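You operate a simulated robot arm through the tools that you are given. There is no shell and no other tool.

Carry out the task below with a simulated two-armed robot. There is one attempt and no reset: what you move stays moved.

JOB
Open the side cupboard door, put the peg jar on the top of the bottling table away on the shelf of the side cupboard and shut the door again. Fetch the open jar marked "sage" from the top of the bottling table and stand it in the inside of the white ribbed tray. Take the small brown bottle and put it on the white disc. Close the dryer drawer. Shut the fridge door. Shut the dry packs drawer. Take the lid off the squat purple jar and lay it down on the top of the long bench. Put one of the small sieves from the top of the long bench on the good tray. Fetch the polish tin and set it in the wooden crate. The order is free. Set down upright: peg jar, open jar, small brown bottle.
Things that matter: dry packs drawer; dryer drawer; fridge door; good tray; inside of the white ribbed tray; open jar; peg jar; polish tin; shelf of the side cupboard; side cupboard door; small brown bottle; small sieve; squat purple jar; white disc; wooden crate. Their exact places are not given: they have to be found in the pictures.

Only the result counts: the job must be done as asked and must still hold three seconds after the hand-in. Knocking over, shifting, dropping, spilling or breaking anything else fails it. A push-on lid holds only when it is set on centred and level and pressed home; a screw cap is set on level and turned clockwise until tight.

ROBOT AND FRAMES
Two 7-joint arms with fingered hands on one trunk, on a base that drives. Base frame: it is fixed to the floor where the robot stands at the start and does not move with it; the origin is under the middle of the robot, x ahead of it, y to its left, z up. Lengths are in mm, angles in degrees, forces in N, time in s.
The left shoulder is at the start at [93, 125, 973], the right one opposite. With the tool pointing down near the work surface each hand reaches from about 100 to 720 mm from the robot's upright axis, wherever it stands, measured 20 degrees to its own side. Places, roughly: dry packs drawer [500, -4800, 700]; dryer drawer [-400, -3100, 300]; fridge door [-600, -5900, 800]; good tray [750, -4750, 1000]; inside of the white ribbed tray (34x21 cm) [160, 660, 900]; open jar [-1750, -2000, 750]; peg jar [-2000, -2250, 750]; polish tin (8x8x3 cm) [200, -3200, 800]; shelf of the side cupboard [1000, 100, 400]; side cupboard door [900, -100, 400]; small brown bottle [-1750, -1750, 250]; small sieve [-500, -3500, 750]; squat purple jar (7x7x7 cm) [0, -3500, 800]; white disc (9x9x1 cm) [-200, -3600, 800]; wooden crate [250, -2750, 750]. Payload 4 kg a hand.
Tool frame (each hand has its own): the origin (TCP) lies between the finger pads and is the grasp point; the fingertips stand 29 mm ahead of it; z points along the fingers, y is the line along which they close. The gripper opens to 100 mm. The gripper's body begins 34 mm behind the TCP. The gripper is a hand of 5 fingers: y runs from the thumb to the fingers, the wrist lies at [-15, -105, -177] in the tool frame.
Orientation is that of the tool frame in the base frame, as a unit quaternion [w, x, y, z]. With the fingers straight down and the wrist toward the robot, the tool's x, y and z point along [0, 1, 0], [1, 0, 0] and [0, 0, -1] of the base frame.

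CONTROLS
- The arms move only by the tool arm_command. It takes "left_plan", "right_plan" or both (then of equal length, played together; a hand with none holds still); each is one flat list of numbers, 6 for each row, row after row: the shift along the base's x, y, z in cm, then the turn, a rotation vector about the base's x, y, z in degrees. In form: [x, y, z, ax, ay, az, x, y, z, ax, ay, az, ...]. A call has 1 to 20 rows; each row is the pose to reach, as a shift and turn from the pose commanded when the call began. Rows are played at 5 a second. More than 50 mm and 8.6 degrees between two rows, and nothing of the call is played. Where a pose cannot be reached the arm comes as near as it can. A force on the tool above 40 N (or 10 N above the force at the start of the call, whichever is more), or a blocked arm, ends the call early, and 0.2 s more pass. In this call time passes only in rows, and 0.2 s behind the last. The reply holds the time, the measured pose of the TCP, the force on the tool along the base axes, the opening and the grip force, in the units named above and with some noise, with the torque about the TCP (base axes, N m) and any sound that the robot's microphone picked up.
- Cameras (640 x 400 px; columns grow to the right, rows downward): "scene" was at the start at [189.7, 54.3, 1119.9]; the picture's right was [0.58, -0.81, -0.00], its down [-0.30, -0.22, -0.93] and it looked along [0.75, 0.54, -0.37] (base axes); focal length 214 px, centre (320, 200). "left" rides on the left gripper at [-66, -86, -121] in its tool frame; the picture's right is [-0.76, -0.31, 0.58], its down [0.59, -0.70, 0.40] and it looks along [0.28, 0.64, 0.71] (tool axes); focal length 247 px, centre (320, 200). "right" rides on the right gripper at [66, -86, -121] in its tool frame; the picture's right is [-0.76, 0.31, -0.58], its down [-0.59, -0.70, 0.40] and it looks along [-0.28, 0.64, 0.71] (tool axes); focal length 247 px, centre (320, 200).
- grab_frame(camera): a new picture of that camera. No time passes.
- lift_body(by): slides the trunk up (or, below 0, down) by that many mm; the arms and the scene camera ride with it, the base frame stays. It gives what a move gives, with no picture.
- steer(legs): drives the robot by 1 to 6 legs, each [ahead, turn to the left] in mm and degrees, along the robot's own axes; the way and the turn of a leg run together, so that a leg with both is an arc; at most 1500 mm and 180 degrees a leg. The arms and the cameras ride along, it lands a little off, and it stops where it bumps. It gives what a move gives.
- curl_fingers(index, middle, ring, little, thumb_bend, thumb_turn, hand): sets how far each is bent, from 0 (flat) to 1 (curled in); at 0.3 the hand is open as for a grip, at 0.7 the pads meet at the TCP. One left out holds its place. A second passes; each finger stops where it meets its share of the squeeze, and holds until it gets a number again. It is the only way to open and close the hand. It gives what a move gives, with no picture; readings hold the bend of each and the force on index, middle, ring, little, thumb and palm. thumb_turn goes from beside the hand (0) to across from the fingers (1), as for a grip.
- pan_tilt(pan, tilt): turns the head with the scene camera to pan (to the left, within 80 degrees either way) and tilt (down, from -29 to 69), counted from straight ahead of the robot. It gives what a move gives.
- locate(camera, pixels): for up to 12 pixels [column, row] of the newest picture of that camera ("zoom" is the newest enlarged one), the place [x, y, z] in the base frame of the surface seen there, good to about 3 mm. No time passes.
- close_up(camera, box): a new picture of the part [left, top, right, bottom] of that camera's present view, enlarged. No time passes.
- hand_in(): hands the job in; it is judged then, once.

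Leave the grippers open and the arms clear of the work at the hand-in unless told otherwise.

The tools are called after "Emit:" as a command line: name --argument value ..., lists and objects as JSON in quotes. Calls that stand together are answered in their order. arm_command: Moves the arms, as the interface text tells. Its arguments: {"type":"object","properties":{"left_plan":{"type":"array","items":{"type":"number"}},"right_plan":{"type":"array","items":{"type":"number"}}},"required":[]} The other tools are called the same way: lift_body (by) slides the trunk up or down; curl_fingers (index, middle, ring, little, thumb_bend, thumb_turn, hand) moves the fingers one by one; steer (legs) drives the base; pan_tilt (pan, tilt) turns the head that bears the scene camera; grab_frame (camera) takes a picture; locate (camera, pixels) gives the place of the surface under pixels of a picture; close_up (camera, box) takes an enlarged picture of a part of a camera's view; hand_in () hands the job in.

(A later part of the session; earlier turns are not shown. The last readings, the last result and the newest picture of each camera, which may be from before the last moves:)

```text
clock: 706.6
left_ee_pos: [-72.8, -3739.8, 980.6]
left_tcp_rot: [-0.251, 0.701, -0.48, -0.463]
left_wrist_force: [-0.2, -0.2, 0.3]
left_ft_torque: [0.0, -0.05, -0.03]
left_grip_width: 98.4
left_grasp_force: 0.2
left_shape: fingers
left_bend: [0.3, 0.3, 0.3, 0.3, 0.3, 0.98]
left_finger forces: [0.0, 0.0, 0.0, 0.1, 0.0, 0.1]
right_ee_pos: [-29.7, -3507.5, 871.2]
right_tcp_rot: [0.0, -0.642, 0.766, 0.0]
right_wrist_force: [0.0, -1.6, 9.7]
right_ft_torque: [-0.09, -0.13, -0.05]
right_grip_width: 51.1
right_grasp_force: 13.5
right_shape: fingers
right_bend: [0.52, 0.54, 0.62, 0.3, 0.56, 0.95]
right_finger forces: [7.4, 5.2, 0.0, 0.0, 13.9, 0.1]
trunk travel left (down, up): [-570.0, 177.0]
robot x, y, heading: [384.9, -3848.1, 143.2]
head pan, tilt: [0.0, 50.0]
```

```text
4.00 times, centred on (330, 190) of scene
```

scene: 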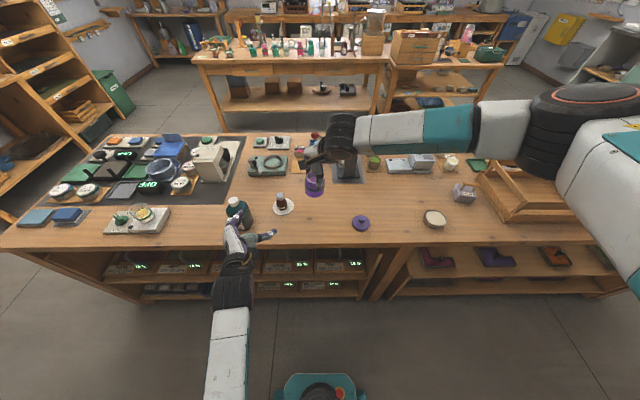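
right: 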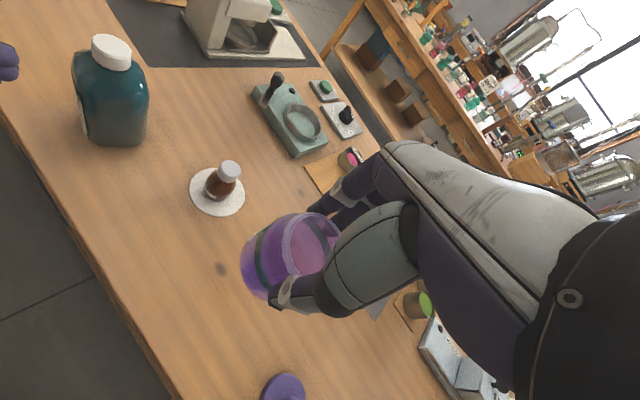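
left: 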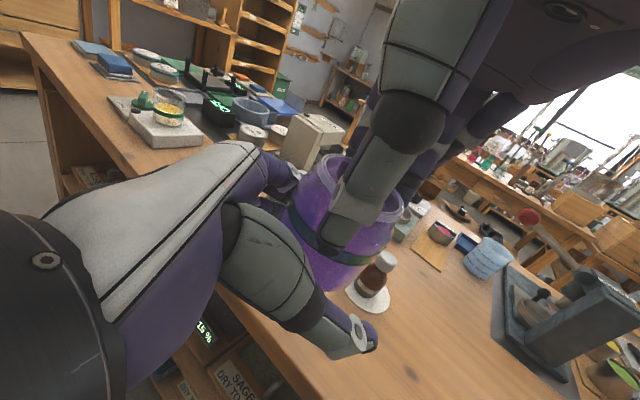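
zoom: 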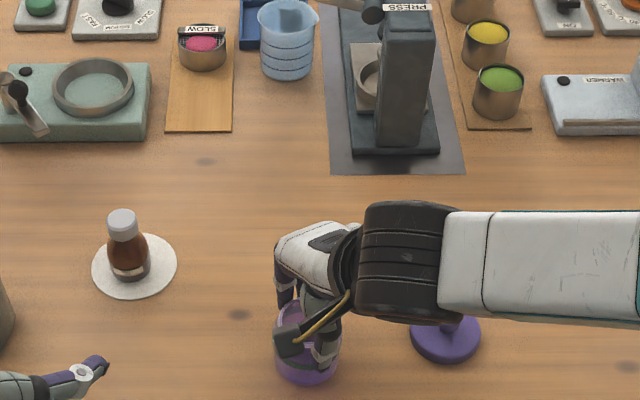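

Contact (≈10 N). I ease up and release the jar.

Emit:
arm_command --right_plan '[0, 0, 0.2, 0, 0, 0]'

Emit:
curl_fingers --hand "right" --index 0.46 --middle 0.46 --ring 0.46 --thumb_bend 0.46

Emit:
curl_fingers --hand "right" --index 0.3 --middle 0.3 --ring 0.3 --thumb_bend 0.3

Emit:
arm_command --right_plan '[0, 0, 1.5, 0, 0, 0, 0, 0, 4, 0, 0, 0, 0, 0, 8, 0, 0, 0, 0, 0, 12.5, 0, 0, 0, 0, 0, 17, 0, 0, 0, 0, 0, 21.5, 0, 0, 0, 0, 0, 26, 0, 0, 0]'

Emit:
close_up --camera "scene" --box '[230, 140, 430, 260]'

```text
clock: 707.0
left_ee_pos: [-73.7, -3738.6, 980.4]
left_tcp_rot: [-0.251, 0.701, -0.48, -0.464]
left_wrist_force: [0.0, 0.4, -0.8]
left_ft_torque: [0.01, 0.01, 0.01]
left_grip_width: 98.4
left_grasp_force: 0.1
left_shape: fingers
left_bend: [0.3, 0.3, 0.3, 0.3, 0.3, 0.98]
left_finger forces: [0.1, 0.0, 0.1, 0.0, 0.1, 0.1]
right_ee_pos: [-26.9, -3506.7, 871.4]
right_tcp_rot: [0.0, -0.642, 0.766, -0.001]
right_wrist_force: [-2.0, -1.5, 5.8]
right_ft_torque: [-0.05, -0.07, -0.05]
right_grip_width: 50.8
right_grasp_force: 13.0
right_shape: fingers
right_bend: [0.52, 0.54, 0.62, 0.3, 0.56, 0.95]
right_finger forces: [7.6, 5.4, 0.0, 0.0, 13.0, 0.0]
trunk travel left (down, up): [-570.0, 177.0]
robot x, y, heading: [389.3, -3845.7, 142.9]
head pan, tilt: [0.0, 50.0]
```

```text
clock: 708.0
left_ee_pos: [-74.2, -3737.7, 979.4]
left_tcp_rot: [-0.252, 0.701, -0.48, -0.463]
left_wrist_force: [0.0, 0.1, -0.3]
left_ft_torque: [0.02, -0.02, -0.01]
left_grip_width: 98.4
left_grasp_force: 0.0
left_shape: fingers
left_bend: [0.3, 0.3, 0.3, 0.3, 0.3, 0.98]
left_finger forces: [0.1, 0.0, 0.0, 0.0, 0.0, 0.0]
right_ee_pos: [-27.5, -3506.3, 871.7]
right_tcp_rot: [0.001, -0.642, 0.767, -0.001]
right_wrist_force: [0.0, 0.0, -0.2]
right_ft_torque: [-0.03, -0.01, 0.05]
right_grip_width: 59.9
right_grasp_force: 0.1
right_shape: fingers
right_bend: [0.46, 0.46, 0.46, 0.3, 0.46, 0.97]
right_finger forces: [0.0, 0.0, 0.0, 0.0, 0.0, 0.0]
trunk travel left (down, up): [-570.0, 177.0]
robot x, y, heading: [388.3, -3851.1, 143.2]
head pan, tilt: [0.0, 50.0]
```

```text
clock: 709.0
left_ee_pos: [-73.1, -3738.5, 979.5]
left_tcp_rot: [-0.251, 0.701, -0.48, -0.464]
left_wrist_force: [0.6, 0.1, 0.2]
left_ft_torque: [0.0, 0.02, 0.0]
left_grip_width: 98.4
left_grasp_force: 0.1
left_shape: fingers
left_bend: [0.3, 0.3, 0.3, 0.3, 0.3, 0.98]
left_finger forces: [0.1, 0.1, 0.0, 0.0, 0.0, 0.1]
right_ee_pos: [-27.5, -3506.4, 871.1]
right_tcp_rot: [0.001, -0.642, 0.766, -0.001]
right_wrist_force: [0.2, -0.2, 0.1]
right_ft_torque: [0.02, 0.03, 0.03]
right_grip_width: 98.5
right_grasp_force: 0.0
right_shape: fingers
right_bend: [0.3, 0.3, 0.3, 0.3, 0.3, 0.97]
right_finger forces: [0.1, 0.1, 0.0, 0.1, 0.1, 0.0]
trunk travel left (down, up): [-570.0, 177.0]
robot x, y, heading: [386.1, -3847.8, 143.2]
head pan, tilt: [0.0, 50.0]
```

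```text
clock: 710.6
left_ee_pos: [-73.3, -3737.6, 981.0]
left_tcp_rot: [-0.251, 0.701, -0.48, -0.464]
left_wrist_force: [-1.0, 0.2, -0.4]
left_ft_torque: [0.01, 0.01, -0.02]
left_grip_width: 98.1
left_grasp_force: 0.1
left_shape: fingers
left_bend: [0.3, 0.3, 0.3, 0.3, 0.3, 0.98]
left_finger forces: [0.0, 0.0, 0.0, 0.1, 0.1, 0.0]
right_ee_pos: [-29.4, -3505.4, 1132.1]
right_tcp_rot: [0.001, -0.643, 0.766, -0.001]
right_wrist_force: [0.5, -0.4, -0.3]
right_ft_torque: [0.01, 0.03, -0.01]
right_grip_width: 98.6
right_grasp_force: 0.1
right_shape: fingers
right_bend: [0.3, 0.3, 0.3, 0.3, 0.3, 0.98]
right_finger forces: [0.1, 0.0, 0.0, 0.0, 0.0, 0.0]
trunk travel left (down, up): [-570.0, 177.0]
robot x, y, heading: [388.0, -3845.2, 143.1]
head pan, tilt: [0.0, 50.0]
```

```text
3.20 times, centred on (330, 200) of scene
```

zoom: 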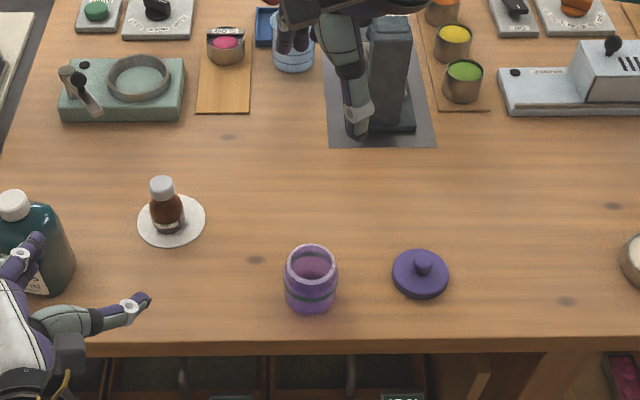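

Open jar and lid are both on the bench. Next the polish tin. First I back off and re-home the left arm.

Emit:
steer --legs '[[-250, 0]]'

Emit:
arm_command --left_plan '[0, -0.5, 2, -5.1, 1.2, -5.5, 0, -1, 4, -10.3, 2.4, -11.1, 0, -1.5, 6, -15.4, 3.7, -16.6, 0, -2, 8, -20.6, 4.9, -22.2, 0, -2.5, 10, -25.7, 6.1, -27.7, 0, -3, 12, -30.9, 7.3, -33.3, 0, -3.5, 14, -36, 8.6, -38.8, 0, -4, 16, -41.2, 9.8, -44.4, 0, -4.5, 18, -46.3, 11, -49.9, 0, -5, 20, -51.5, 12.2, -55.5, 0, -5.5, 22, -56.6, 13.5, -61, 0, -6, 24, -61.8, 14.7, -66.6, 0, -6.5, 26, -66.9, 15.9, -72.1]'

Emit:
grab_frame --camera "scene"

```text
clock: 712.5
left_ee_pos: [129.0, -3890.7, 981.0]
left_tcp_rot: [-0.251, 0.7, -0.48, -0.465]
left_wrist_force: [0.0, -0.6, -0.4]
left_ft_torque: [0.02, 0.02, 0.0]
left_grip_width: 98.3
left_grasp_force: 0.1
left_shape: fingers
left_bend: [0.3, 0.3, 0.3, 0.3, 0.3, 0.98]
left_finger forces: [0.0, 0.0, 0.0, 0.1, 0.0, 0.0]
right_ee_pos: [172.1, -3655.5, 1131.7]
right_tcp_rot: [0.0, -0.642, 0.766, 0.0]
right_wrist_force: [0.2, 0.1, 0.0]
right_ft_torque: [0.02, 0.01, -0.01]
right_grip_width: 98.5
right_grasp_force: 0.1
right_shape: fingers
right_bend: [0.3, 0.3, 0.3, 0.3, 0.3, 0.98]
right_finger forces: [0.0, 0.0, 0.0, 0.1, 0.0, 0.0]
trunk travel left (down, up): [-570.0, 177.0]
robot x, y, heading: [588.4, -4000.9, 143.2]
head pan, tilt: [0.0, 50.0]
```

```text
clock: 715.3
left_ee_pos: [129.9, -3956.5, 1239.9]
left_tcp_rot: [0.001, -0.259, 0.966, -0.002]
left_wrist_force: [0.1, 0.5, 0.5]
left_ft_torque: [0.0, 0.01, 0.01]
left_grip_width: 98.5
left_grasp_force: 0.1
left_shape: fingers
left_bend: [0.3, 0.3, 0.3, 0.3, 0.3, 0.98]
left_finger forces: [0.0, 0.0, 0.0, 0.1, 0.0, 0.0]
right_ee_pos: [171.6, -3655.3, 1131.6]
right_tcp_rot: [0.0, -0.642, 0.766, 0.0]
right_wrist_force: [0.5, -0.3, 0.4]
right_ft_torque: [0.01, -0.04, 0.0]
right_grip_width: 98.3
right_grasp_force: 0.1
right_shape: fingers
right_bend: [0.3, 0.3, 0.3, 0.3, 0.3, 0.98]
right_finger forces: [0.0, 0.1, 0.0, 0.1, 0.1, 0.0]
trunk travel left (down, up): [-570.0, 177.0]
robot x, y, heading: [586.1, -3998.7, 143.2]
head pan, tilt: [0.0, 50.0]
```

```text
taken
```

scene: 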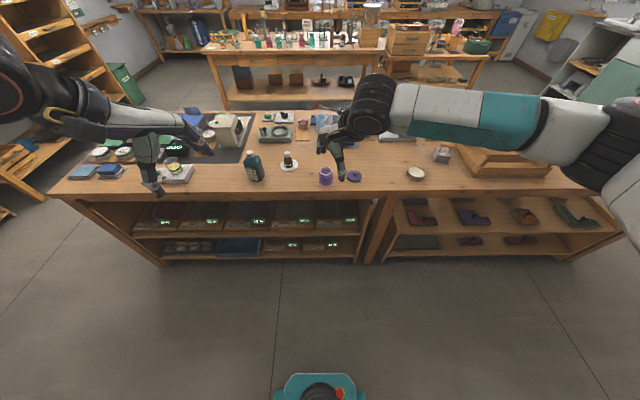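

Left arm is back to normal. I drive to stand in front of the tin.

Emit:
steer --legs '[[200, 0], [0, -90], [430, 0], [0, 90]]'

Emit:
grab_frame --camera "scene"

```text
clock: 727.0
left_ee_pos: [220.6, -3532.2, 1239.2]
left_tcp_rot: [0.001, -0.294, 0.956, -0.001]
left_wrist_force: [0.7, 0.2, -0.8]
left_ft_torque: [0.03, -0.02, -0.01]
left_grip_width: 98.6
left_grasp_force: 0.2
left_shape: fingers
left_bend: [0.3, 0.3, 0.3, 0.3, 0.3, 0.98]
left_finger forces: [0.1, 0.0, 0.0, 0.0, 0.0, 0.1]
right_ee_pos: [242.2, -3231.1, 1131.2]
right_tcp_rot: [0.001, -0.67, 0.742, -0.001]
right_wrist_force: [-1.0, -0.7, 0.2]
right_ft_torque: [0.03, 0.0, 0.01]
right_grip_width: 98.8
right_grasp_force: 0.0
right_shape: fingers
right_bend: [0.3, 0.3, 0.3, 0.3, 0.3, 0.98]
right_finger forces: [0.0, 0.0, 0.1, 0.0, 0.0, 0.0]
trunk travel left (down, up): [-570.0, 177.0]
robot x, y, heading: [680.1, -3542.0, 147.3]
head pan, tilt: [0.0, 50.0]
```

```text
taken
```

scene: 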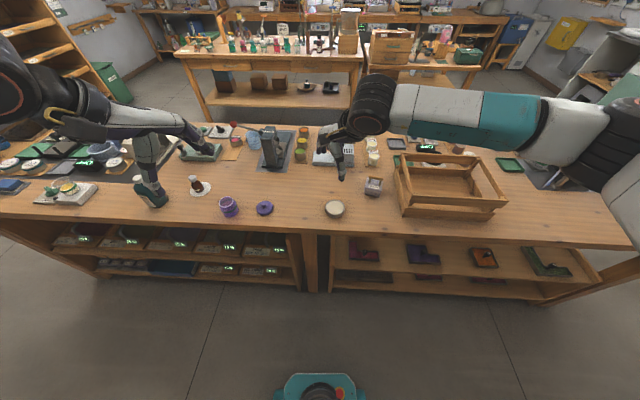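

I lower the trunk by 150 mm and measure the tin and the crate.

Emit:
lift_body --by -150

Emit:
grab_frame --camera "scene"

Emit:
close_up --camera "scene" --box '[290, 140, 540, 260]'

```text
clock: 728.8
left_ee_pos: [221.4, -3532.9, 1089.8]
left_tcp_rot: [0.0, -0.295, 0.955, -0.001]
left_wrist_force: [0.6, 0.1, -0.7]
left_ft_torque: [0.01, 0.01, -0.02]
left_grip_width: 98.1
left_grasp_force: 0.1
left_shape: fingers
left_bend: [0.3, 0.3, 0.3, 0.3, 0.3, 0.98]
left_finger forces: [0.0, 0.0, 0.0, 0.0, 0.0, 0.1]
right_ee_pos: [242.3, -3231.5, 981.5]
right_tcp_rot: [0.001, -0.67, 0.743, 0.0]
right_wrist_force: [-0.8, -0.3, 0.3]
right_ft_torque: [0.0, -0.01, 0.0]
right_grip_width: 98.4
right_grasp_force: 0.1
right_shape: fingers
right_bend: [0.3, 0.3, 0.3, 0.3, 0.3, 0.98]
right_finger forces: [0.0, 0.0, 0.1, 0.0, 0.0, 0.0]
trunk travel left (down, up): [-420.0, 327.0]
robot x, y, heading: [680.0, -3545.7, 147.5]
head pan, tilt: [0.0, 50.0]
```

```text
taken
```

scene: 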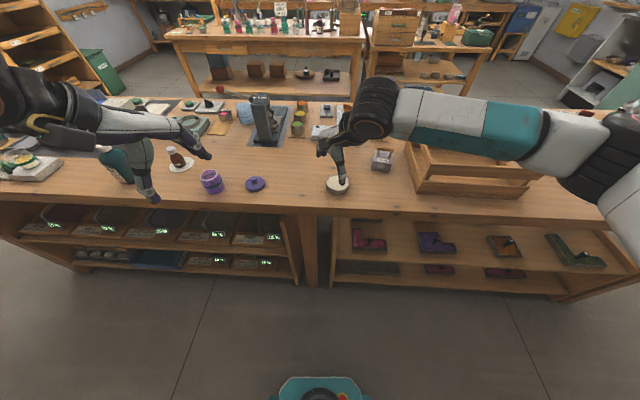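

```text
2.56 times, centred on (415, 200) of scene
```

zoom: 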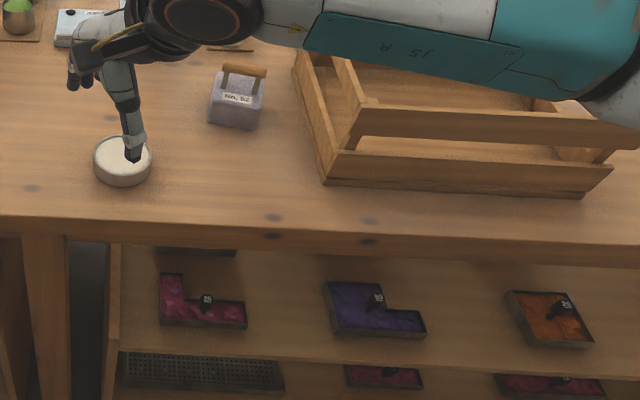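

I use the right hand camera to see the tin and crate.

Emit:
grab_frame --camera "right"

```text
taken
```

right: 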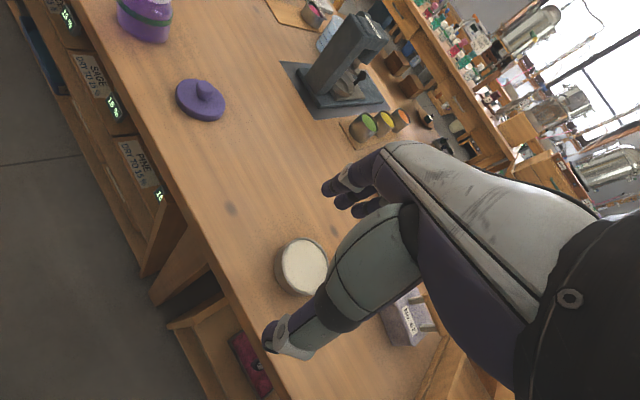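

Emit:
close_up --camera "right" --box '[250, 220, 360, 310]'

Emit:
locate --camera "zoom" --pixels '[[150, 165], [410, 165], [300, 80], [270, 300], [290, 180], [180, 110], [240, 300], [380, 100], [200, 230], [160, 260]]'

```text
4.44 times, centred on (305, 265) of right
```

zoom: 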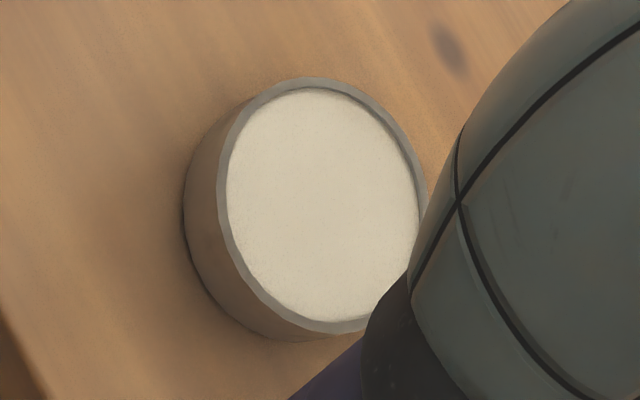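

```text
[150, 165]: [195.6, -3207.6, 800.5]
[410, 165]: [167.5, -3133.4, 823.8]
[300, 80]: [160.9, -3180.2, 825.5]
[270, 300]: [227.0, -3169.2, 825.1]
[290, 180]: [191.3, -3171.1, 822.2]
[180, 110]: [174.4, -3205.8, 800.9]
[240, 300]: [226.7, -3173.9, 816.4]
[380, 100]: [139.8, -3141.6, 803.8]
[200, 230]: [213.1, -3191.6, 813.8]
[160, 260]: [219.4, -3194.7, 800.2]
```

Tin centre ≈ (191.6,-3160.7), top z≈825, ⌀≈73. I drive 80 mm closer and lower the right hand around it.

Emit:
steer --legs '[[80, 0]]'

Emit:
arm_command --right_plan '[0.8, 1.4, -3.5, 0, 0, 0, 1.6, 2.7, -7, 0, 0, 0, 1.6, 2.7, -9, 0, 0, 0]'

Emit:
grab_frame --camera "right"

```text
clock: 729.9
left_ee_pos: [156.9, -3490.8, 1090.2]
left_tcp_rot: [0.0, -0.295, 0.955, -0.001]
left_wrist_force: [-0.3, -0.4, 0.0]
left_ft_torque: [-0.02, -0.02, -0.01]
left_grip_width: 98.6
left_grasp_force: 0.2
left_shape: fingers
left_bend: [0.3, 0.3, 0.3, 0.3, 0.3, 0.98]
left_finger forces: [0.1, 0.1, 0.0, 0.1, 0.0, 0.0]
right_ee_pos: [177.6, -3189.2, 980.3]
right_tcp_rot: [0.0, -0.67, 0.742, 0.0]
right_wrist_force: [-0.1, -0.1, -0.8]
right_ft_torque: [0.03, -0.01, -0.02]
right_grip_width: 98.6
right_grasp_force: 0.0
right_shape: fingers
right_bend: [0.3, 0.3, 0.3, 0.3, 0.3, 0.98]
right_finger forces: [0.0, 0.0, 0.1, 0.1, 0.0, 0.1]
trunk travel left (down, up): [-420.0, 327.0]
robot x, y, heading: [617.2, -3502.8, 147.6]
head pan, tilt: [0.0, 50.0]
```

```text
clock: 730.6
left_ee_pos: [156.7, -3491.2, 1088.4]
left_tcp_rot: [0.0, -0.296, 0.955, -0.001]
left_wrist_force: [-0.4, -0.6, 1.1]
left_ft_torque: [-0.01, -0.02, -0.01]
left_grip_width: 98.8
left_grasp_force: 0.3
left_shape: fingers
left_bend: [0.3, 0.3, 0.3, 0.3, 0.3, 0.98]
left_finger forces: [0.0, 0.0, 0.0, 0.0, 0.1, 0.0]
right_ee_pos: [192.0, -3160.9, 890.6]
right_tcp_rot: [0.001, -0.669, 0.743, 0.001]
right_wrist_force: [-0.9, 0.0, -0.4]
right_ft_torque: [-0.02, 0.0, -0.01]
right_grip_width: 98.5
right_grasp_force: 0.1
right_shape: fingers
right_bend: [0.3, 0.3, 0.3, 0.3, 0.3, 0.98]
right_finger forces: [0.0, 0.1, 0.0, 0.0, 0.0, 0.0]
trunk travel left (down, up): [-420.0, 327.0]
robot x, y, heading: [618.7, -3504.4, 147.3]
head pan, tilt: [0.0, 50.0]
```

```text
taken
```

right: 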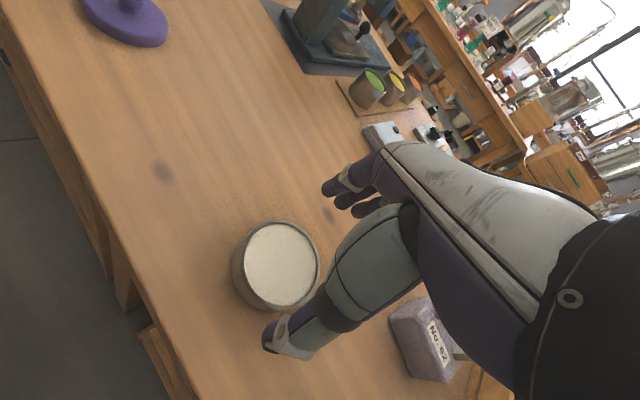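

Aligned with the tin. I lower to z≈833.

Emit:
arm_command --right_plan '[0, 0, -2.5, 0, 0, 0, 0, 0, -4.5, 0, 0, 0, 0, 0, -5.7, 0, 0, 0]'

Emit:
curl_fingers --hand "right" --index 0.38 --middle 0.38 --ring 0.38 --little 0.3 --thumb_bend 0.38

Emit:
curl_fingers --hand "right" --index 0.52 --middle 0.54 --ring 0.54 --thumb_bend 0.52

Emit:
grab_frame --camera "right"

```text
clock: 731.5
left_ee_pos: [155.8, -3490.7, 1089.6]
left_tcp_rot: [0.001, -0.295, 0.955, 0.0]
left_wrist_force: [1.3, 0.9, 0.3]
left_ft_torque: [0.02, 0.01, 0.0]
left_grip_width: 98.4
left_grasp_force: 0.1
left_shape: fingers
left_bend: [0.3, 0.3, 0.3, 0.3, 0.3, 0.98]
left_finger forces: [0.0, 0.0, 0.1, 0.0, 0.0, 0.0]
right_ee_pos: [194.4, -3162.0, 835.0]
right_tcp_rot: [0.001, -0.67, 0.742, 0.0]
right_wrist_force: [0.7, -0.3, 0.0]
right_ft_torque: [0.0, -0.01, 0.04]
right_grip_width: 98.4
right_grasp_force: 0.0
right_shape: fingers
right_bend: [0.3, 0.3, 0.3, 0.3, 0.3, 0.98]
right_finger forces: [0.1, 0.1, 0.1, 0.1, 0.1, 0.0]
trunk travel left (down, up): [-420.0, 327.0]
robot x, y, heading: [615.8, -3506.0, 147.3]
head pan, tilt: [0.0, 50.0]
```

```text
clock: 732.5
left_ee_pos: [155.9, -3490.2, 1090.1]
left_tcp_rot: [0.0, -0.296, 0.955, 0.0]
left_wrist_force: [-0.2, 0.2, 0.7]
left_ft_torque: [-0.02, -0.01, -0.01]
left_grip_width: 98.5
left_grasp_force: 0.1
left_shape: fingers
left_bend: [0.3, 0.3, 0.3, 0.3, 0.3, 0.98]
left_finger forces: [0.1, 0.0, 0.0, 0.0, 0.1, 0.0]
right_ee_pos: [192.7, -3163.5, 834.5]
right_tcp_rot: [0.001, -0.67, 0.743, -0.001]
right_wrist_force: [-0.7, -0.2, -0.2]
right_ft_torque: [-0.02, 0.0, -0.01]
right_grip_width: 81.2
right_grasp_force: 0.2
right_shape: fingers
right_bend: [0.37, 0.38, 0.38, 0.3, 0.38, 0.98]
right_finger forces: [1.0, 0.1, 0.0, 0.0, 0.0, 0.0]
trunk travel left (down, up): [-420.0, 327.0]
robot x, y, heading: [614.5, -3497.7, 147.5]
head pan, tilt: [0.0, 50.0]
```

```text
clock: 733.5
left_ee_pos: [156.1, -3490.9, 1090.2]
left_tcp_rot: [0.001, -0.295, 0.955, -0.001]
left_wrist_force: [0.2, 0.3, 0.4]
left_ft_torque: [-0.02, -0.01, 0.01]
left_grip_width: 98.4
left_grasp_force: 0.1
left_shape: fingers
left_bend: [0.3, 0.3, 0.3, 0.3, 0.3, 0.98]
left_finger forces: [0.0, 0.1, 0.1, 0.0, 0.1, 0.0]
right_ee_pos: [192.6, -3162.5, 834.1]
right_tcp_rot: [0.0, -0.67, 0.742, 0.0]
right_wrist_force: [-1.4, 1.0, 4.7]
right_ft_torque: [0.02, 0.01, 0.02]
right_grip_width: 68.9
right_grasp_force: 10.2
right_shape: fingers
right_bend: [0.46, 0.49, 0.53, 0.3, 0.44, 0.97]
right_finger forces: [6.0, 4.5, 0.7, 0.1, 9.3, 0.1]
trunk travel left (down, up): [-420.0, 327.0]
robot x, y, heading: [617.3, -3502.4, 147.5]
head pan, tilt: [0.0, 50.0]
```

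```text
taken
```

right: 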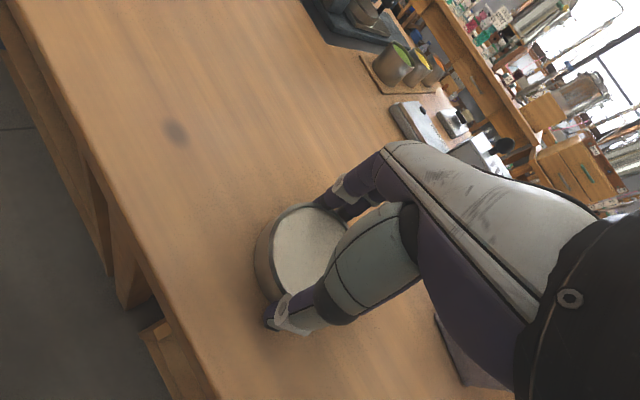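

Gripping the tin at 69 mm. I squeeze a bit more and lift it.

Emit:
curl_fingers --hand "right" --index 0.58 --middle 0.6 --ring 0.62 --thumb_bend 0.58

Emit:
arm_command --right_plan '[0, 0, 0.8, 0, 0, 0, 0, 0, 2, 0, 0, 0, 0, 0, 5, 0, 0, 0, 0, 0, 9.5, 0, 0, 0, 0, 0, 14, 0, 0, 0, 0, 0, 18.5, 0, 0, 0]'

Emit:
grab_frame --camera "right"

Emit:
grab_frame --camera "scene"

```text
clock: 734.5
left_ee_pos: [156.3, -3491.6, 1089.3]
left_tcp_rot: [0.001, -0.295, 0.955, -0.001]
left_wrist_force: [-0.1, -1.1, -0.2]
left_ft_torque: [0.02, 0.02, 0.02]
left_grip_width: 98.4
left_grasp_force: 0.0
left_shape: fingers
left_bend: [0.3, 0.3, 0.3, 0.3, 0.3, 0.98]
left_finger forces: [0.1, 0.1, 0.0, 0.1, 0.0, 0.0]
right_ee_pos: [193.6, -3163.0, 835.6]
right_tcp_rot: [0.0, -0.67, 0.743, -0.001]
right_wrist_force: [-1.1, 1.2, 2.8]
right_ft_torque: [-0.03, 0.06, 0.03]
right_grip_width: 67.8
right_grasp_force: 15.7
right_shape: fingers
right_bend: [0.5, 0.52, 0.57, 0.3, 0.44, 0.96]
right_finger forces: [7.5, 6.6, 2.8, 0.1, 15.2, 0.0]
trunk travel left (down, up): [-420.0, 327.0]
robot x, y, heading: [619.1, -3501.8, 147.3]
head pan, tilt: [0.0, 50.0]
```

```text
clock: 735.9
left_ee_pos: [156.5, -3491.8, 1089.9]
left_tcp_rot: [0.0, -0.295, 0.956, -0.002]
left_wrist_force: [0.2, 0.7, -0.5]
left_ft_torque: [0.03, 0.0, 0.01]
left_grip_width: 98.6
left_grasp_force: 0.0
left_shape: fingers
left_bend: [0.3, 0.3, 0.3, 0.3, 0.3, 0.98]
left_finger forces: [0.0, 0.0, 0.0, 0.1, 0.1, 0.1]
right_ee_pos: [193.5, -3162.8, 1018.8]
right_tcp_rot: [0.002, -0.671, 0.742, -0.002]
right_wrist_force: [0.6, -0.3, -3.2]
right_ft_torque: [-0.01, 0.06, -0.01]
right_grip_width: 67.7
right_grasp_force: 16.3
right_shape: fingers
right_bend: [0.5, 0.53, 0.57, 0.3, 0.44, 0.95]
right_finger forces: [7.1, 6.1, 2.7, 0.1, 16.1, 0.0]
trunk travel left (down, up): [-420.0, 327.0]
robot x, y, heading: [615.4, -3501.7, 147.5]
head pan, tilt: [0.0, 50.0]
```

```text
taken
```

right: 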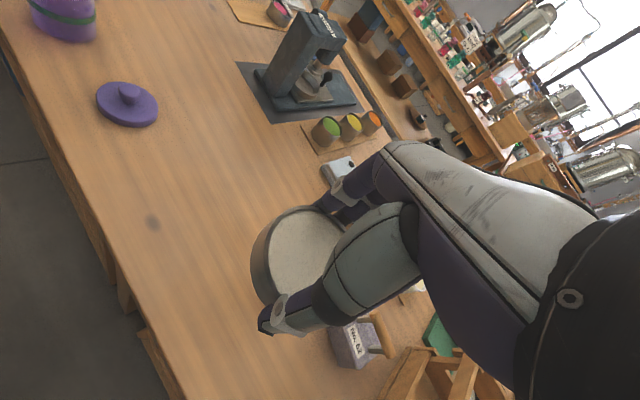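

```text
taken
```

scene: 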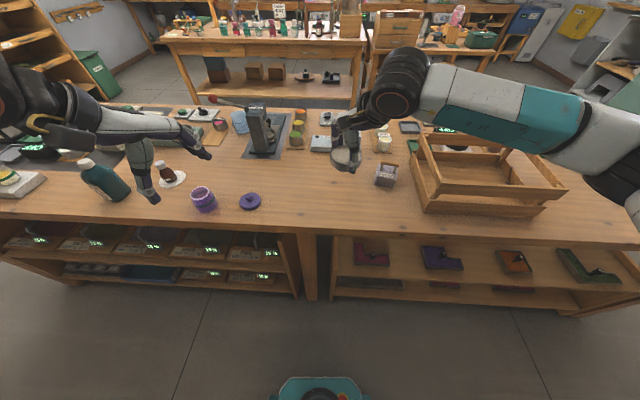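

Tin is held. I zoom on the crate to measure its inside.

Emit:
close_up --camera "scene" --box '[390, 110, 590, 230]'

Emit:
locate --camera "zoom" --pixels '[[80, 300], [500, 330], [160, 240], [560, 250], [250, 170], [350, 180], [300, 160], [440, 190], [95, 90], [240, 210], [400, 230], [340, 150]]'

```text
3.20 times, centred on (490, 170) of scene
```

zoom: 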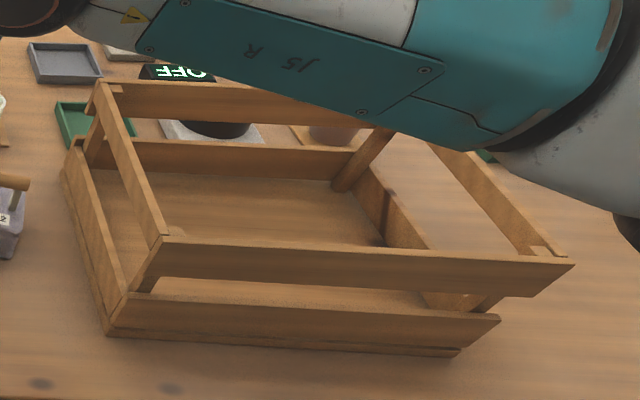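

```text
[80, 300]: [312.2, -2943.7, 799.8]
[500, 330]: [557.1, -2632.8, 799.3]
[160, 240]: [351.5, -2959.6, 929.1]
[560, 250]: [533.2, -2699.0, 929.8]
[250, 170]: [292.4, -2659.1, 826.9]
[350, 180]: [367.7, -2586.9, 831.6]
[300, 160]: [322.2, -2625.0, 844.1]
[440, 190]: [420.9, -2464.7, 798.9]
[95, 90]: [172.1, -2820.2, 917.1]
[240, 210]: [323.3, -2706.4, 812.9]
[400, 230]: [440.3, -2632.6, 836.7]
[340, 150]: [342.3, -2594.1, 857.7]
```

Crate: rim z≈930, floor z≈812, interior centre ≈ (352,-2765). I raise the tin and reposition in front of the crate.

Emit:
arm_command --right_plan '[0.5, -0.3, 4, 0, 0, 0, 1, -0.6, 8, 0, 0, 0, 1.5, -1, 12, 0, 0, 0, 2, -1.3, 15, 0, 0, 0]'

Emit:
steer --legs '[[-60, 0], [0, -93.5], [365, 0], [0, 90]]'

Emit:
grab_frame --camera "scene"

```text
clock: 736.9
left_ee_pos: [156.8, -3491.8, 1090.5]
left_tcp_rot: [0.0, -0.294, 0.956, 0.0]
left_wrist_force: [0.4, -0.1, 0.5]
left_ft_torque: [0.01, 0.0, 0.02]
left_grip_width: 98.7
left_grasp_force: 0.2
left_shape: fingers
left_bend: [0.3, 0.3, 0.3, 0.3, 0.3, 0.98]
left_finger forces: [0.0, 0.0, 0.0, 0.0, 0.0, 0.1]
right_ee_pos: [211.7, -3175.2, 1168.9]
right_tcp_rot: [0.001, -0.669, 0.743, -0.002]
right_wrist_force: [1.0, 0.0, -2.8]
right_ft_torque: [0.02, 0.04, -0.05]
right_grip_width: 68.0
right_grasp_force: 16.6
right_shape: fingers
right_bend: [0.5, 0.53, 0.57, 0.3, 0.44, 0.95]
right_finger forces: [7.3, 6.1, 2.9, 0.0, 16.1, 0.0]
trunk travel left (down, up): [-420.0, 327.0]
robot x, y, heading: [618.3, -3502.5, 147.5]
head pan, tilt: [0.0, 50.0]
```

```text
clock: 747.8
left_ee_pos: [436.1, -3185.8, 1089.3]
left_tcp_rot: [0.0, -0.244, 0.97, -0.001]
left_wrist_force: [-0.1, 0.0, -0.4]
left_ft_torque: [0.03, -0.02, -0.02]
left_grip_width: 98.5
left_grasp_force: 0.1
left_shape: fingers
left_bend: [0.3, 0.3, 0.3, 0.3, 0.3, 0.98]
left_finger forces: [0.0, 0.0, 0.0, 0.0, 0.0, 0.1]
right_ee_pos: [524.7, -2876.2, 1167.8]
right_tcp_rot: [0.0, -0.629, 0.777, -0.001]
right_wrist_force: [-0.7, -0.3, -2.8]
right_ft_torque: [-0.02, 0.03, 0.0]
right_grip_width: 67.4
right_grasp_force: 15.9
right_shape: fingers
right_bend: [0.5, 0.53, 0.58, 0.3, 0.44, 0.95]
right_finger forces: [7.3, 6.0, 2.9, 0.1, 15.7, 0.1]
trunk travel left (down, up): [-420.0, 327.0]
robot x, y, heading: [892.3, -3244.0, 141.5]
head pan, tilt: [0.0, 50.0]
```

```text
taken
```

scene: 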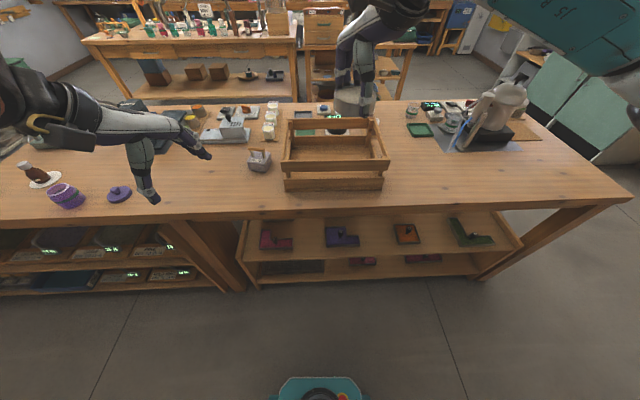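

I'm in front of the crate. I measure it again.

Emit:
close_up --camera "scene" --box '[265, 100, 405, 200]'

Emit:
locate --camera "zoom" --pixels '[[85, 240], [565, 240], [130, 90], [500, 85], [320, 160], [250, 180], [420, 170], [330, 205], [330, 250], [200, 150], [460, 150], [320, 185]]'

```text
4.00 times, centred on (335, 150) of scene
```

zoom: 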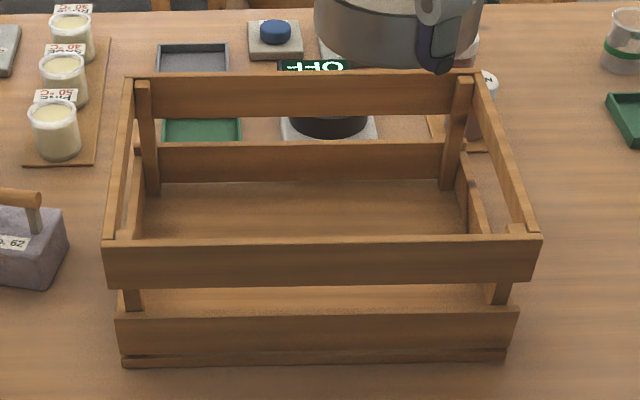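

```text
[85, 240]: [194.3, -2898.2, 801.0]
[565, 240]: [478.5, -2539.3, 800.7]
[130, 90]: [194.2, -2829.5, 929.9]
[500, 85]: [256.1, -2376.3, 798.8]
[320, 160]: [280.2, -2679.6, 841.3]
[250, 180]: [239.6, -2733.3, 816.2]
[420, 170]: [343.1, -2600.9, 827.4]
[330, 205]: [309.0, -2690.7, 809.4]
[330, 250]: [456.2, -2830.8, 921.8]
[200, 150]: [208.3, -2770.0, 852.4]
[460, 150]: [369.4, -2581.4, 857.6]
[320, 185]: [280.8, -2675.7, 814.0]
```

Floor centre ≈ (345,-2760). I turn slightly and drive 200 mm closer so the tin is above the crate.

Emit:
steer --legs '[[0, 2.5], [195, 0]]'

Emit:
arm_command --right_plan '[0, 0, 0, 0, 0, -8, 0, 0, 0, 0, 0, -16, 0, 0, 0, 0, 0, -24]'

Emit:
grab_frame --camera "right"

Emit:
grab_frame --camera "scene"

```text
clock: 749.8
left_ee_pos: [272.4, -3088.8, 1090.2]
left_tcp_rot: [0.0, -0.265, 0.964, -0.001]
left_wrist_force: [-0.4, 0.4, -0.1]
left_ft_torque: [-0.01, -0.04, -0.01]
left_grip_width: 98.5
left_grasp_force: 0.1
left_shape: fingers
left_bend: [0.3, 0.3, 0.3, 0.3, 0.3, 0.98]
left_finger forces: [0.0, 0.0, 0.0, 0.0, 0.0, 0.1]
right_ee_pos: [348.3, -2776.2, 1167.5]
right_tcp_rot: [0.002, -0.646, 0.763, -0.002]
right_wrist_force: [-0.9, 0.1, -3.2]
right_ft_torque: [0.0, -0.02, 0.03]
right_grip_width: 67.3
right_grasp_force: 16.0
right_shape: fingers
right_bend: [0.5, 0.53, 0.58, 0.3, 0.44, 0.95]
right_finger forces: [7.3, 6.2, 3.0, 0.1, 15.8, 0.0]
trunk travel left (down, up): [-420.0, 327.0]
robot x, y, heading: [733.3, -3127.4, 144.1]
head pan, tilt: [0.0, 50.0]
```

```text
clock: 750.6
left_ee_pos: [273.2, -3089.9, 1089.6]
left_tcp_rot: [0.0, -0.266, 0.964, -0.001]
left_wrist_force: [1.1, -1.0, -0.1]
left_ft_torque: [0.02, -0.01, 0.01]
left_grip_width: 98.5
left_grasp_force: 0.1
left_shape: fingers
left_bend: [0.3, 0.3, 0.3, 0.3, 0.3, 0.98]
left_finger forces: [0.0, 0.1, 0.1, 0.0, 0.0, 0.0]
right_ee_pos: [349.0, -2777.7, 1168.0]
right_tcp_rot: [0.001, -0.472, 0.882, -0.001]
right_wrist_force: [-1.0, 0.1, -3.8]
right_ft_torque: [0.02, 0.01, 0.0]
right_grip_width: 67.5
right_grasp_force: 16.3
right_shape: fingers
right_bend: [0.5, 0.53, 0.58, 0.3, 0.44, 0.95]
right_finger forces: [7.4, 6.1, 2.9, 0.0, 16.0, 0.0]
trunk travel left (down, up): [-420.0, 327.0]
robot x, y, heading: [734.3, -3128.7, 144.0]
head pan, tilt: [0.0, 50.0]
```

```text
taken
```

right: 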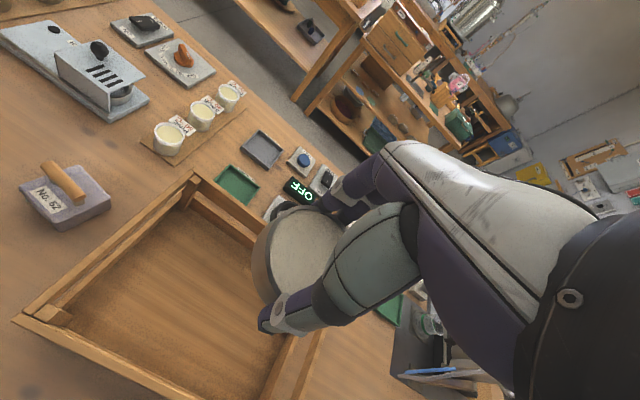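

```text
taken
```

scene: 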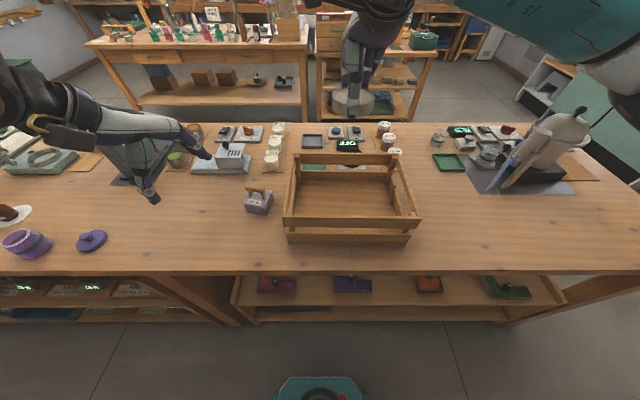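

The tin is above the crate interior. I verify the floor point beneath it.

Emit:
locate --camera "right" --pixels '[[200, 302], [150, 300], [200, 260], [230, 330], [120, 350], [190, 180], [22, 320], [170, 340], [250, 370], [290, 330]]'

```text
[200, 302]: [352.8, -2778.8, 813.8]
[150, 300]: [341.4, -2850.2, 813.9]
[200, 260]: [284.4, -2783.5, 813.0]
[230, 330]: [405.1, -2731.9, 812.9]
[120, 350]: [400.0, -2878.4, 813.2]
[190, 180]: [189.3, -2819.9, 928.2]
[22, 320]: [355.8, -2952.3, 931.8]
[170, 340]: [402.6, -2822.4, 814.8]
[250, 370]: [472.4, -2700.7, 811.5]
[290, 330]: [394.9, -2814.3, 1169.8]
```

The tin is nearly centred over the crate floor (z≈813). I lower it into the crate.

Emit:
arm_command --right_plan '[0.5, 0.6, -4.5, 0, 0, 0, 0.9, 1.2, -9, 0, 0, 0, 0.9, 1.2, -13.5, 0, 0, 0, 0.9, 1.2, -18, 0, 0, 0, 0.9, 1.2, -22.5, 0, 0, 0, 0.9, 1.2, -26, 0, 0, 0, 0.9, 1.2, -29, 0, 0, 0]'

Emit:
grab_frame --camera "right"

Emit:
close_up --camera "scene" --box '[250, 120, 450, 270]'

```text
clock: 752.2
left_ee_pos: [273.5, -3089.5, 1090.1]
left_tcp_rot: [0.0, -0.264, 0.965, 0.0]
left_wrist_force: [-0.1, -0.4, 0.3]
left_ft_torque: [0.0, -0.01, 0.0]
left_grip_width: 98.3
left_grasp_force: 0.1
left_shape: fingers
left_bend: [0.3, 0.3, 0.3, 0.3, 0.3, 0.98]
left_finger forces: [0.1, 0.1, 0.1, 0.0, 0.0, 0.0]
right_ee_pos: [357.2, -2765.1, 878.6]
right_tcp_rot: [0.001, -0.473, 0.881, -0.001]
right_wrist_force: [-0.1, 0.0, -3.4]
right_ft_torque: [-0.01, 0.04, -0.02]
right_grip_width: 67.2
right_grasp_force: 15.6
right_shape: fingers
right_bend: [0.5, 0.53, 0.58, 0.3, 0.45, 0.95]
right_finger forces: [7.2, 6.0, 3.0, 0.0, 15.5, 0.1]
trunk travel left (down, up): [-420.0, 327.0]
robot x, y, heading: [734.9, -3128.5, 144.0]
head pan, tilt: [0.0, 50.0]
```

```text
taken
```

right: 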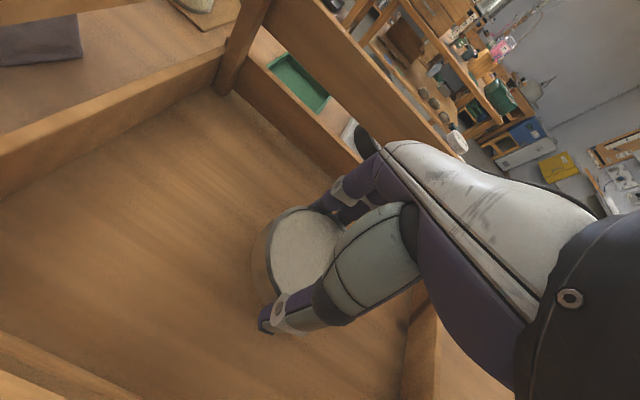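

```text
2.67 times, centred on (350, 195) of scene
```

zoom: 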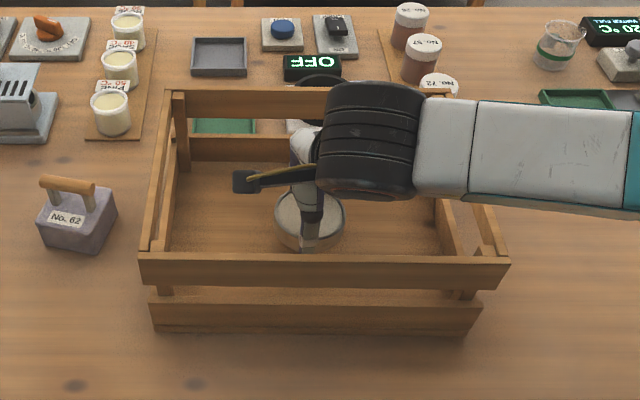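

Inside the crate, clear of the slats. I lower the last 3 cm.

Emit:
arm_command --right_plan '[0, 0, -1.5, 0, 0, 0, 0, 0, -2.5, 0, 0, 0, 0, 0, -2.8, 0, 0, 0, 0, 0, -3.1, 0, 0, 0, 0, 0, -3.4, 0, 0, 0]'

```text
clock: 753.4
left_ee_pos: [273.9, -3090.0, 1090.6]
left_tcp_rot: [0.0, -0.265, 0.964, -0.001]
left_wrist_force: [0.2, 0.7, 0.0]
left_ft_torque: [-0.02, 0.04, -0.01]
left_grip_width: 98.4
left_grasp_force: 0.1
left_shape: fingers
left_bend: [0.3, 0.3, 0.3, 0.3, 0.3, 0.98]
left_finger forces: [0.1, 0.0, 0.0, 0.1, 0.1, 0.0]
right_ee_pos: [358.6, -2764.4, 846.3]
right_tcp_rot: [0.0, -0.474, 0.881, 0.001]
right_wrist_force: [1.5, 0.9, 8.4]
right_ft_torque: [0.03, -0.05, -0.03]
right_grip_width: 67.1
right_grasp_force: 16.0
right_shape: fingers
right_bend: [0.5, 0.53, 0.58, 0.3, 0.45, 0.95]
right_finger forces: [7.1, 6.1, 3.2, 0.1, 15.9, 0.1]
trunk travel left (down, up): [-420.0, 327.0]
robot x, y, heading: [731.5, -3130.0, 143.8]
head pan, tilt: [0.0, 50.0]
```

Contact (8 N). I release the tin and rise.

Emit:
curl_fingers --hand "right" --index 0.42 --middle 0.42 --ring 0.42 --thumb_bend 0.4

Emit:
curl_fingers --hand "right" --index 0.3 --middle 0.3 --ring 0.3 --thumb_bend 0.3

Emit:
arm_command --right_plan '[0, 0, 1.5, 0, 0, 0, 0, 0, 4, 0, 0, 0, 0, 0, 8, 0, 0, 0, 0, 0, 12.5, 0, 0, 0, 0, 0, 17, 0, 0, 0, 0, 0, 21.5, 0, 0, 0, 0, 0, 26, 0, 0, 0, 0, 0, 30, 0, 0, 0]'

Emit:
close_up --camera "scene" --box '[250, 120, 450, 270]'

```text
clock: 754.4
left_ee_pos: [273.9, -3088.0, 1090.0]
left_tcp_rot: [0.0, -0.265, 0.964, -0.001]
left_wrist_force: [0.3, -0.6, -0.6]
left_ft_torque: [-0.03, -0.01, 0.0]
left_grip_width: 98.5
left_grasp_force: 0.2
left_shape: fingers
left_bend: [0.3, 0.3, 0.3, 0.3, 0.3, 0.98]
left_finger forces: [0.0, 0.0, 0.1, 0.0, 0.1, 0.0]
right_ee_pos: [359.0, -2766.4, 844.6]
right_tcp_rot: [0.001, -0.475, 0.88, 0.0]
right_wrist_force: [0.9, -2.9, 4.0]
right_ft_torque: [-0.02, -0.02, -0.01]
right_grip_width: 75.0
right_grasp_force: 2.1
right_shape: fingers
right_bend: [0.42, 0.43, 0.42, 0.3, 0.39, 0.97]
right_finger forces: [0.0, 2.1, 0.0, 0.0, 1.5, 0.0]
trunk travel left (down, up): [-420.0, 327.0]
robot x, y, heading: [732.8, -3127.7, 143.9]
head pan, tilt: [0.0, 50.0]
```

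```text
clock: 755.4
left_ee_pos: [273.7, -3089.3, 1089.2]
left_tcp_rot: [0.0, -0.265, 0.964, -0.001]
left_wrist_force: [-0.5, 0.5, -0.1]
left_ft_torque: [-0.01, -0.01, 0.04]
left_grip_width: 98.2
left_grasp_force: 0.1
left_shape: fingers
left_bend: [0.3, 0.3, 0.3, 0.3, 0.3, 0.98]
left_finger forces: [0.0, 0.0, 0.0, 0.0, 0.0, 0.0]
right_ee_pos: [358.3, -2766.2, 844.5]
right_tcp_rot: [0.0, -0.472, 0.882, -0.001]
right_wrist_force: [0.5, 0.3, 0.1]
right_ft_torque: [0.02, 0.02, -0.01]
right_grip_width: 98.4
right_grasp_force: 0.0
right_shape: fingers
right_bend: [0.3, 0.3, 0.3, 0.3, 0.3, 0.97]
right_finger forces: [0.0, 0.0, 0.0, 0.0, 0.0, 0.0]
trunk travel left (down, up): [-420.0, 327.0]
robot x, y, heading: [732.3, -3128.8, 143.9]
head pan, tilt: [0.0, 50.0]
```

```text
clock: 757.2
left_ee_pos: [273.9, -3090.0, 1090.4]
left_tcp_rot: [0.0, -0.266, 0.964, 0.0]
left_wrist_force: [-1.0, -0.6, -0.3]
left_ft_torque: [0.03, -0.02, 0.05]
left_grip_width: 98.5
left_grasp_force: 0.0
left_shape: fingers
left_bend: [0.3, 0.3, 0.3, 0.3, 0.3, 0.98]
left_finger forces: [0.0, 0.0, 0.0, 0.0, 0.0, 0.0]
right_ee_pos: [360.3, -2764.3, 1143.6]
right_tcp_rot: [0.001, -0.474, 0.881, 0.0]
right_wrist_force: [0.5, -0.4, 0.8]
right_ft_torque: [0.01, 0.0, 0.02]
right_grip_width: 98.6
right_grasp_force: 0.0
right_shape: fingers
right_bend: [0.3, 0.3, 0.3, 0.3, 0.3, 0.98]
right_finger forces: [0.1, 0.1, 0.1, 0.1, 0.1, 0.0]
trunk travel left (down, up): [-420.0, 327.0]
robot x, y, heading: [735.9, -3126.2, 143.8]
head pan, tilt: [0.0, 50.0]
```

```text
2.67 times, centred on (350, 195) of scene
```

zoom: 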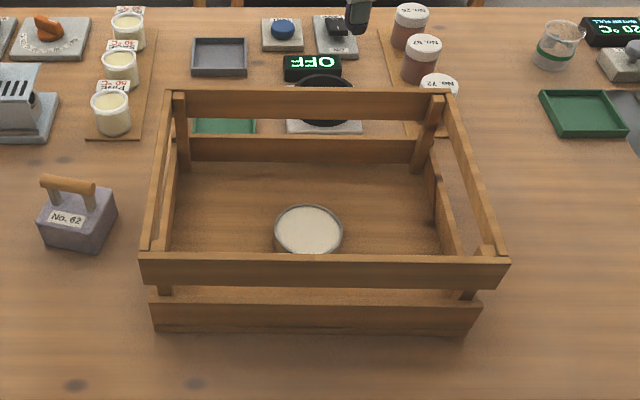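

The tin is in the crate. All jobs are done, but I want to be sure of the dryer drawer (it looked ~5 mm proud), so I go round to the west side to check and push it again.

Emit:
steer --legs '[[-140, 0], [0, -90], [750, 0], [750, 0], [0, 90]]'

Emit:
grab_frame --camera "scene"

```text
clock: 773.6
left_ee_pos: [1261.2, -1953.1, 1090.1]
left_tcp_rot: [0.0, -0.261, 0.965, -0.001]
left_wrist_force: [-0.4, 0.3, -0.1]
left_ft_torque: [0.0, -0.03, 0.02]
left_grip_width: 98.6
left_grasp_force: 0.1
left_shape: fingers
left_bend: [0.3, 0.3, 0.3, 0.3, 0.3, 0.98]
left_finger forces: [0.0, 0.0, 0.1, 0.1, 0.0, 0.0]
right_ee_pos: [1350.8, -1628.1, 1144.4]
right_tcp_rot: [0.001, -0.47, 0.882, 0.0]
right_wrist_force: [0.1, 1.1, 0.2]
right_ft_torque: [0.01, 0.01, 0.0]
right_grip_width: 98.7
right_grasp_force: 0.1
right_shape: fingers
right_bend: [0.3, 0.3, 0.3, 0.3, 0.3, 0.98]
right_finger forces: [0.0, 0.0, 0.0, 0.0, 0.0, 0.1]
trunk travel left (down, up): [-420.0, 327.0]
robot x, y, heading: [1720.8, -2000.3, 143.3]
head pan, tilt: [0.0, 50.0]
```

```text
taken
```

scene: 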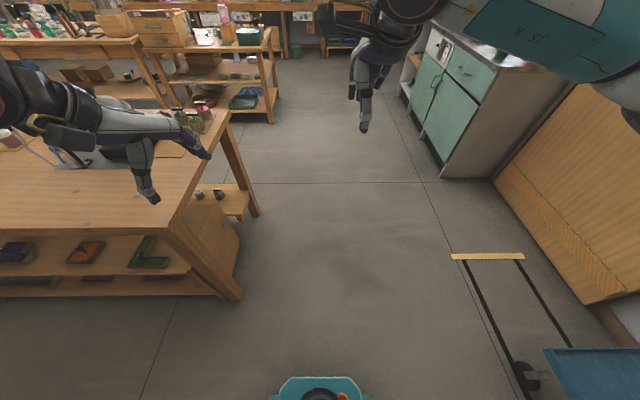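

From here I can also see the cupboard side-on. I zoom to verify that its door is shut.

Emit:
close_up --camera "scene" --box '[380, 20, 540, 190]'

Emit:
locate --camera "zoom" --pixels '[[170, 100], [230, 170], [290, 210], [210, 200], [250, 90], [320, 120], [190, 160], [270, 260], [300, 180], [160, 80]]'

```text
2.35 times, centred on (460, 105) of scene
```

zoom: 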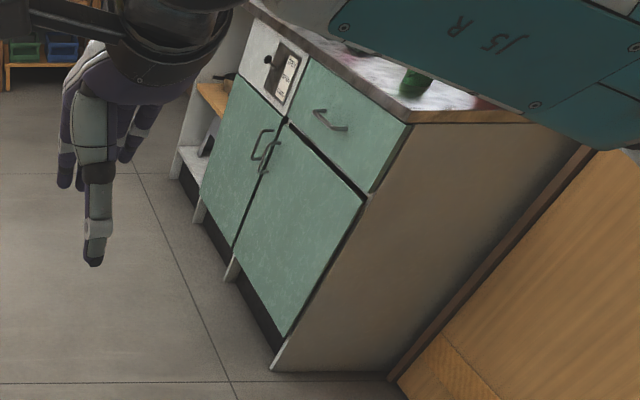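

```text
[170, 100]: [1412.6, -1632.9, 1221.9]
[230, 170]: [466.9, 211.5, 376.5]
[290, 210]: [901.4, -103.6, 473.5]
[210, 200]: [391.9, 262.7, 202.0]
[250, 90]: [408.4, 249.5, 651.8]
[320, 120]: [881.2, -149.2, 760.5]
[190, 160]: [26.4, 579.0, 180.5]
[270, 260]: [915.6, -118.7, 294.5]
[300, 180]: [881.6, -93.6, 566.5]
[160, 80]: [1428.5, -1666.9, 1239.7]
```

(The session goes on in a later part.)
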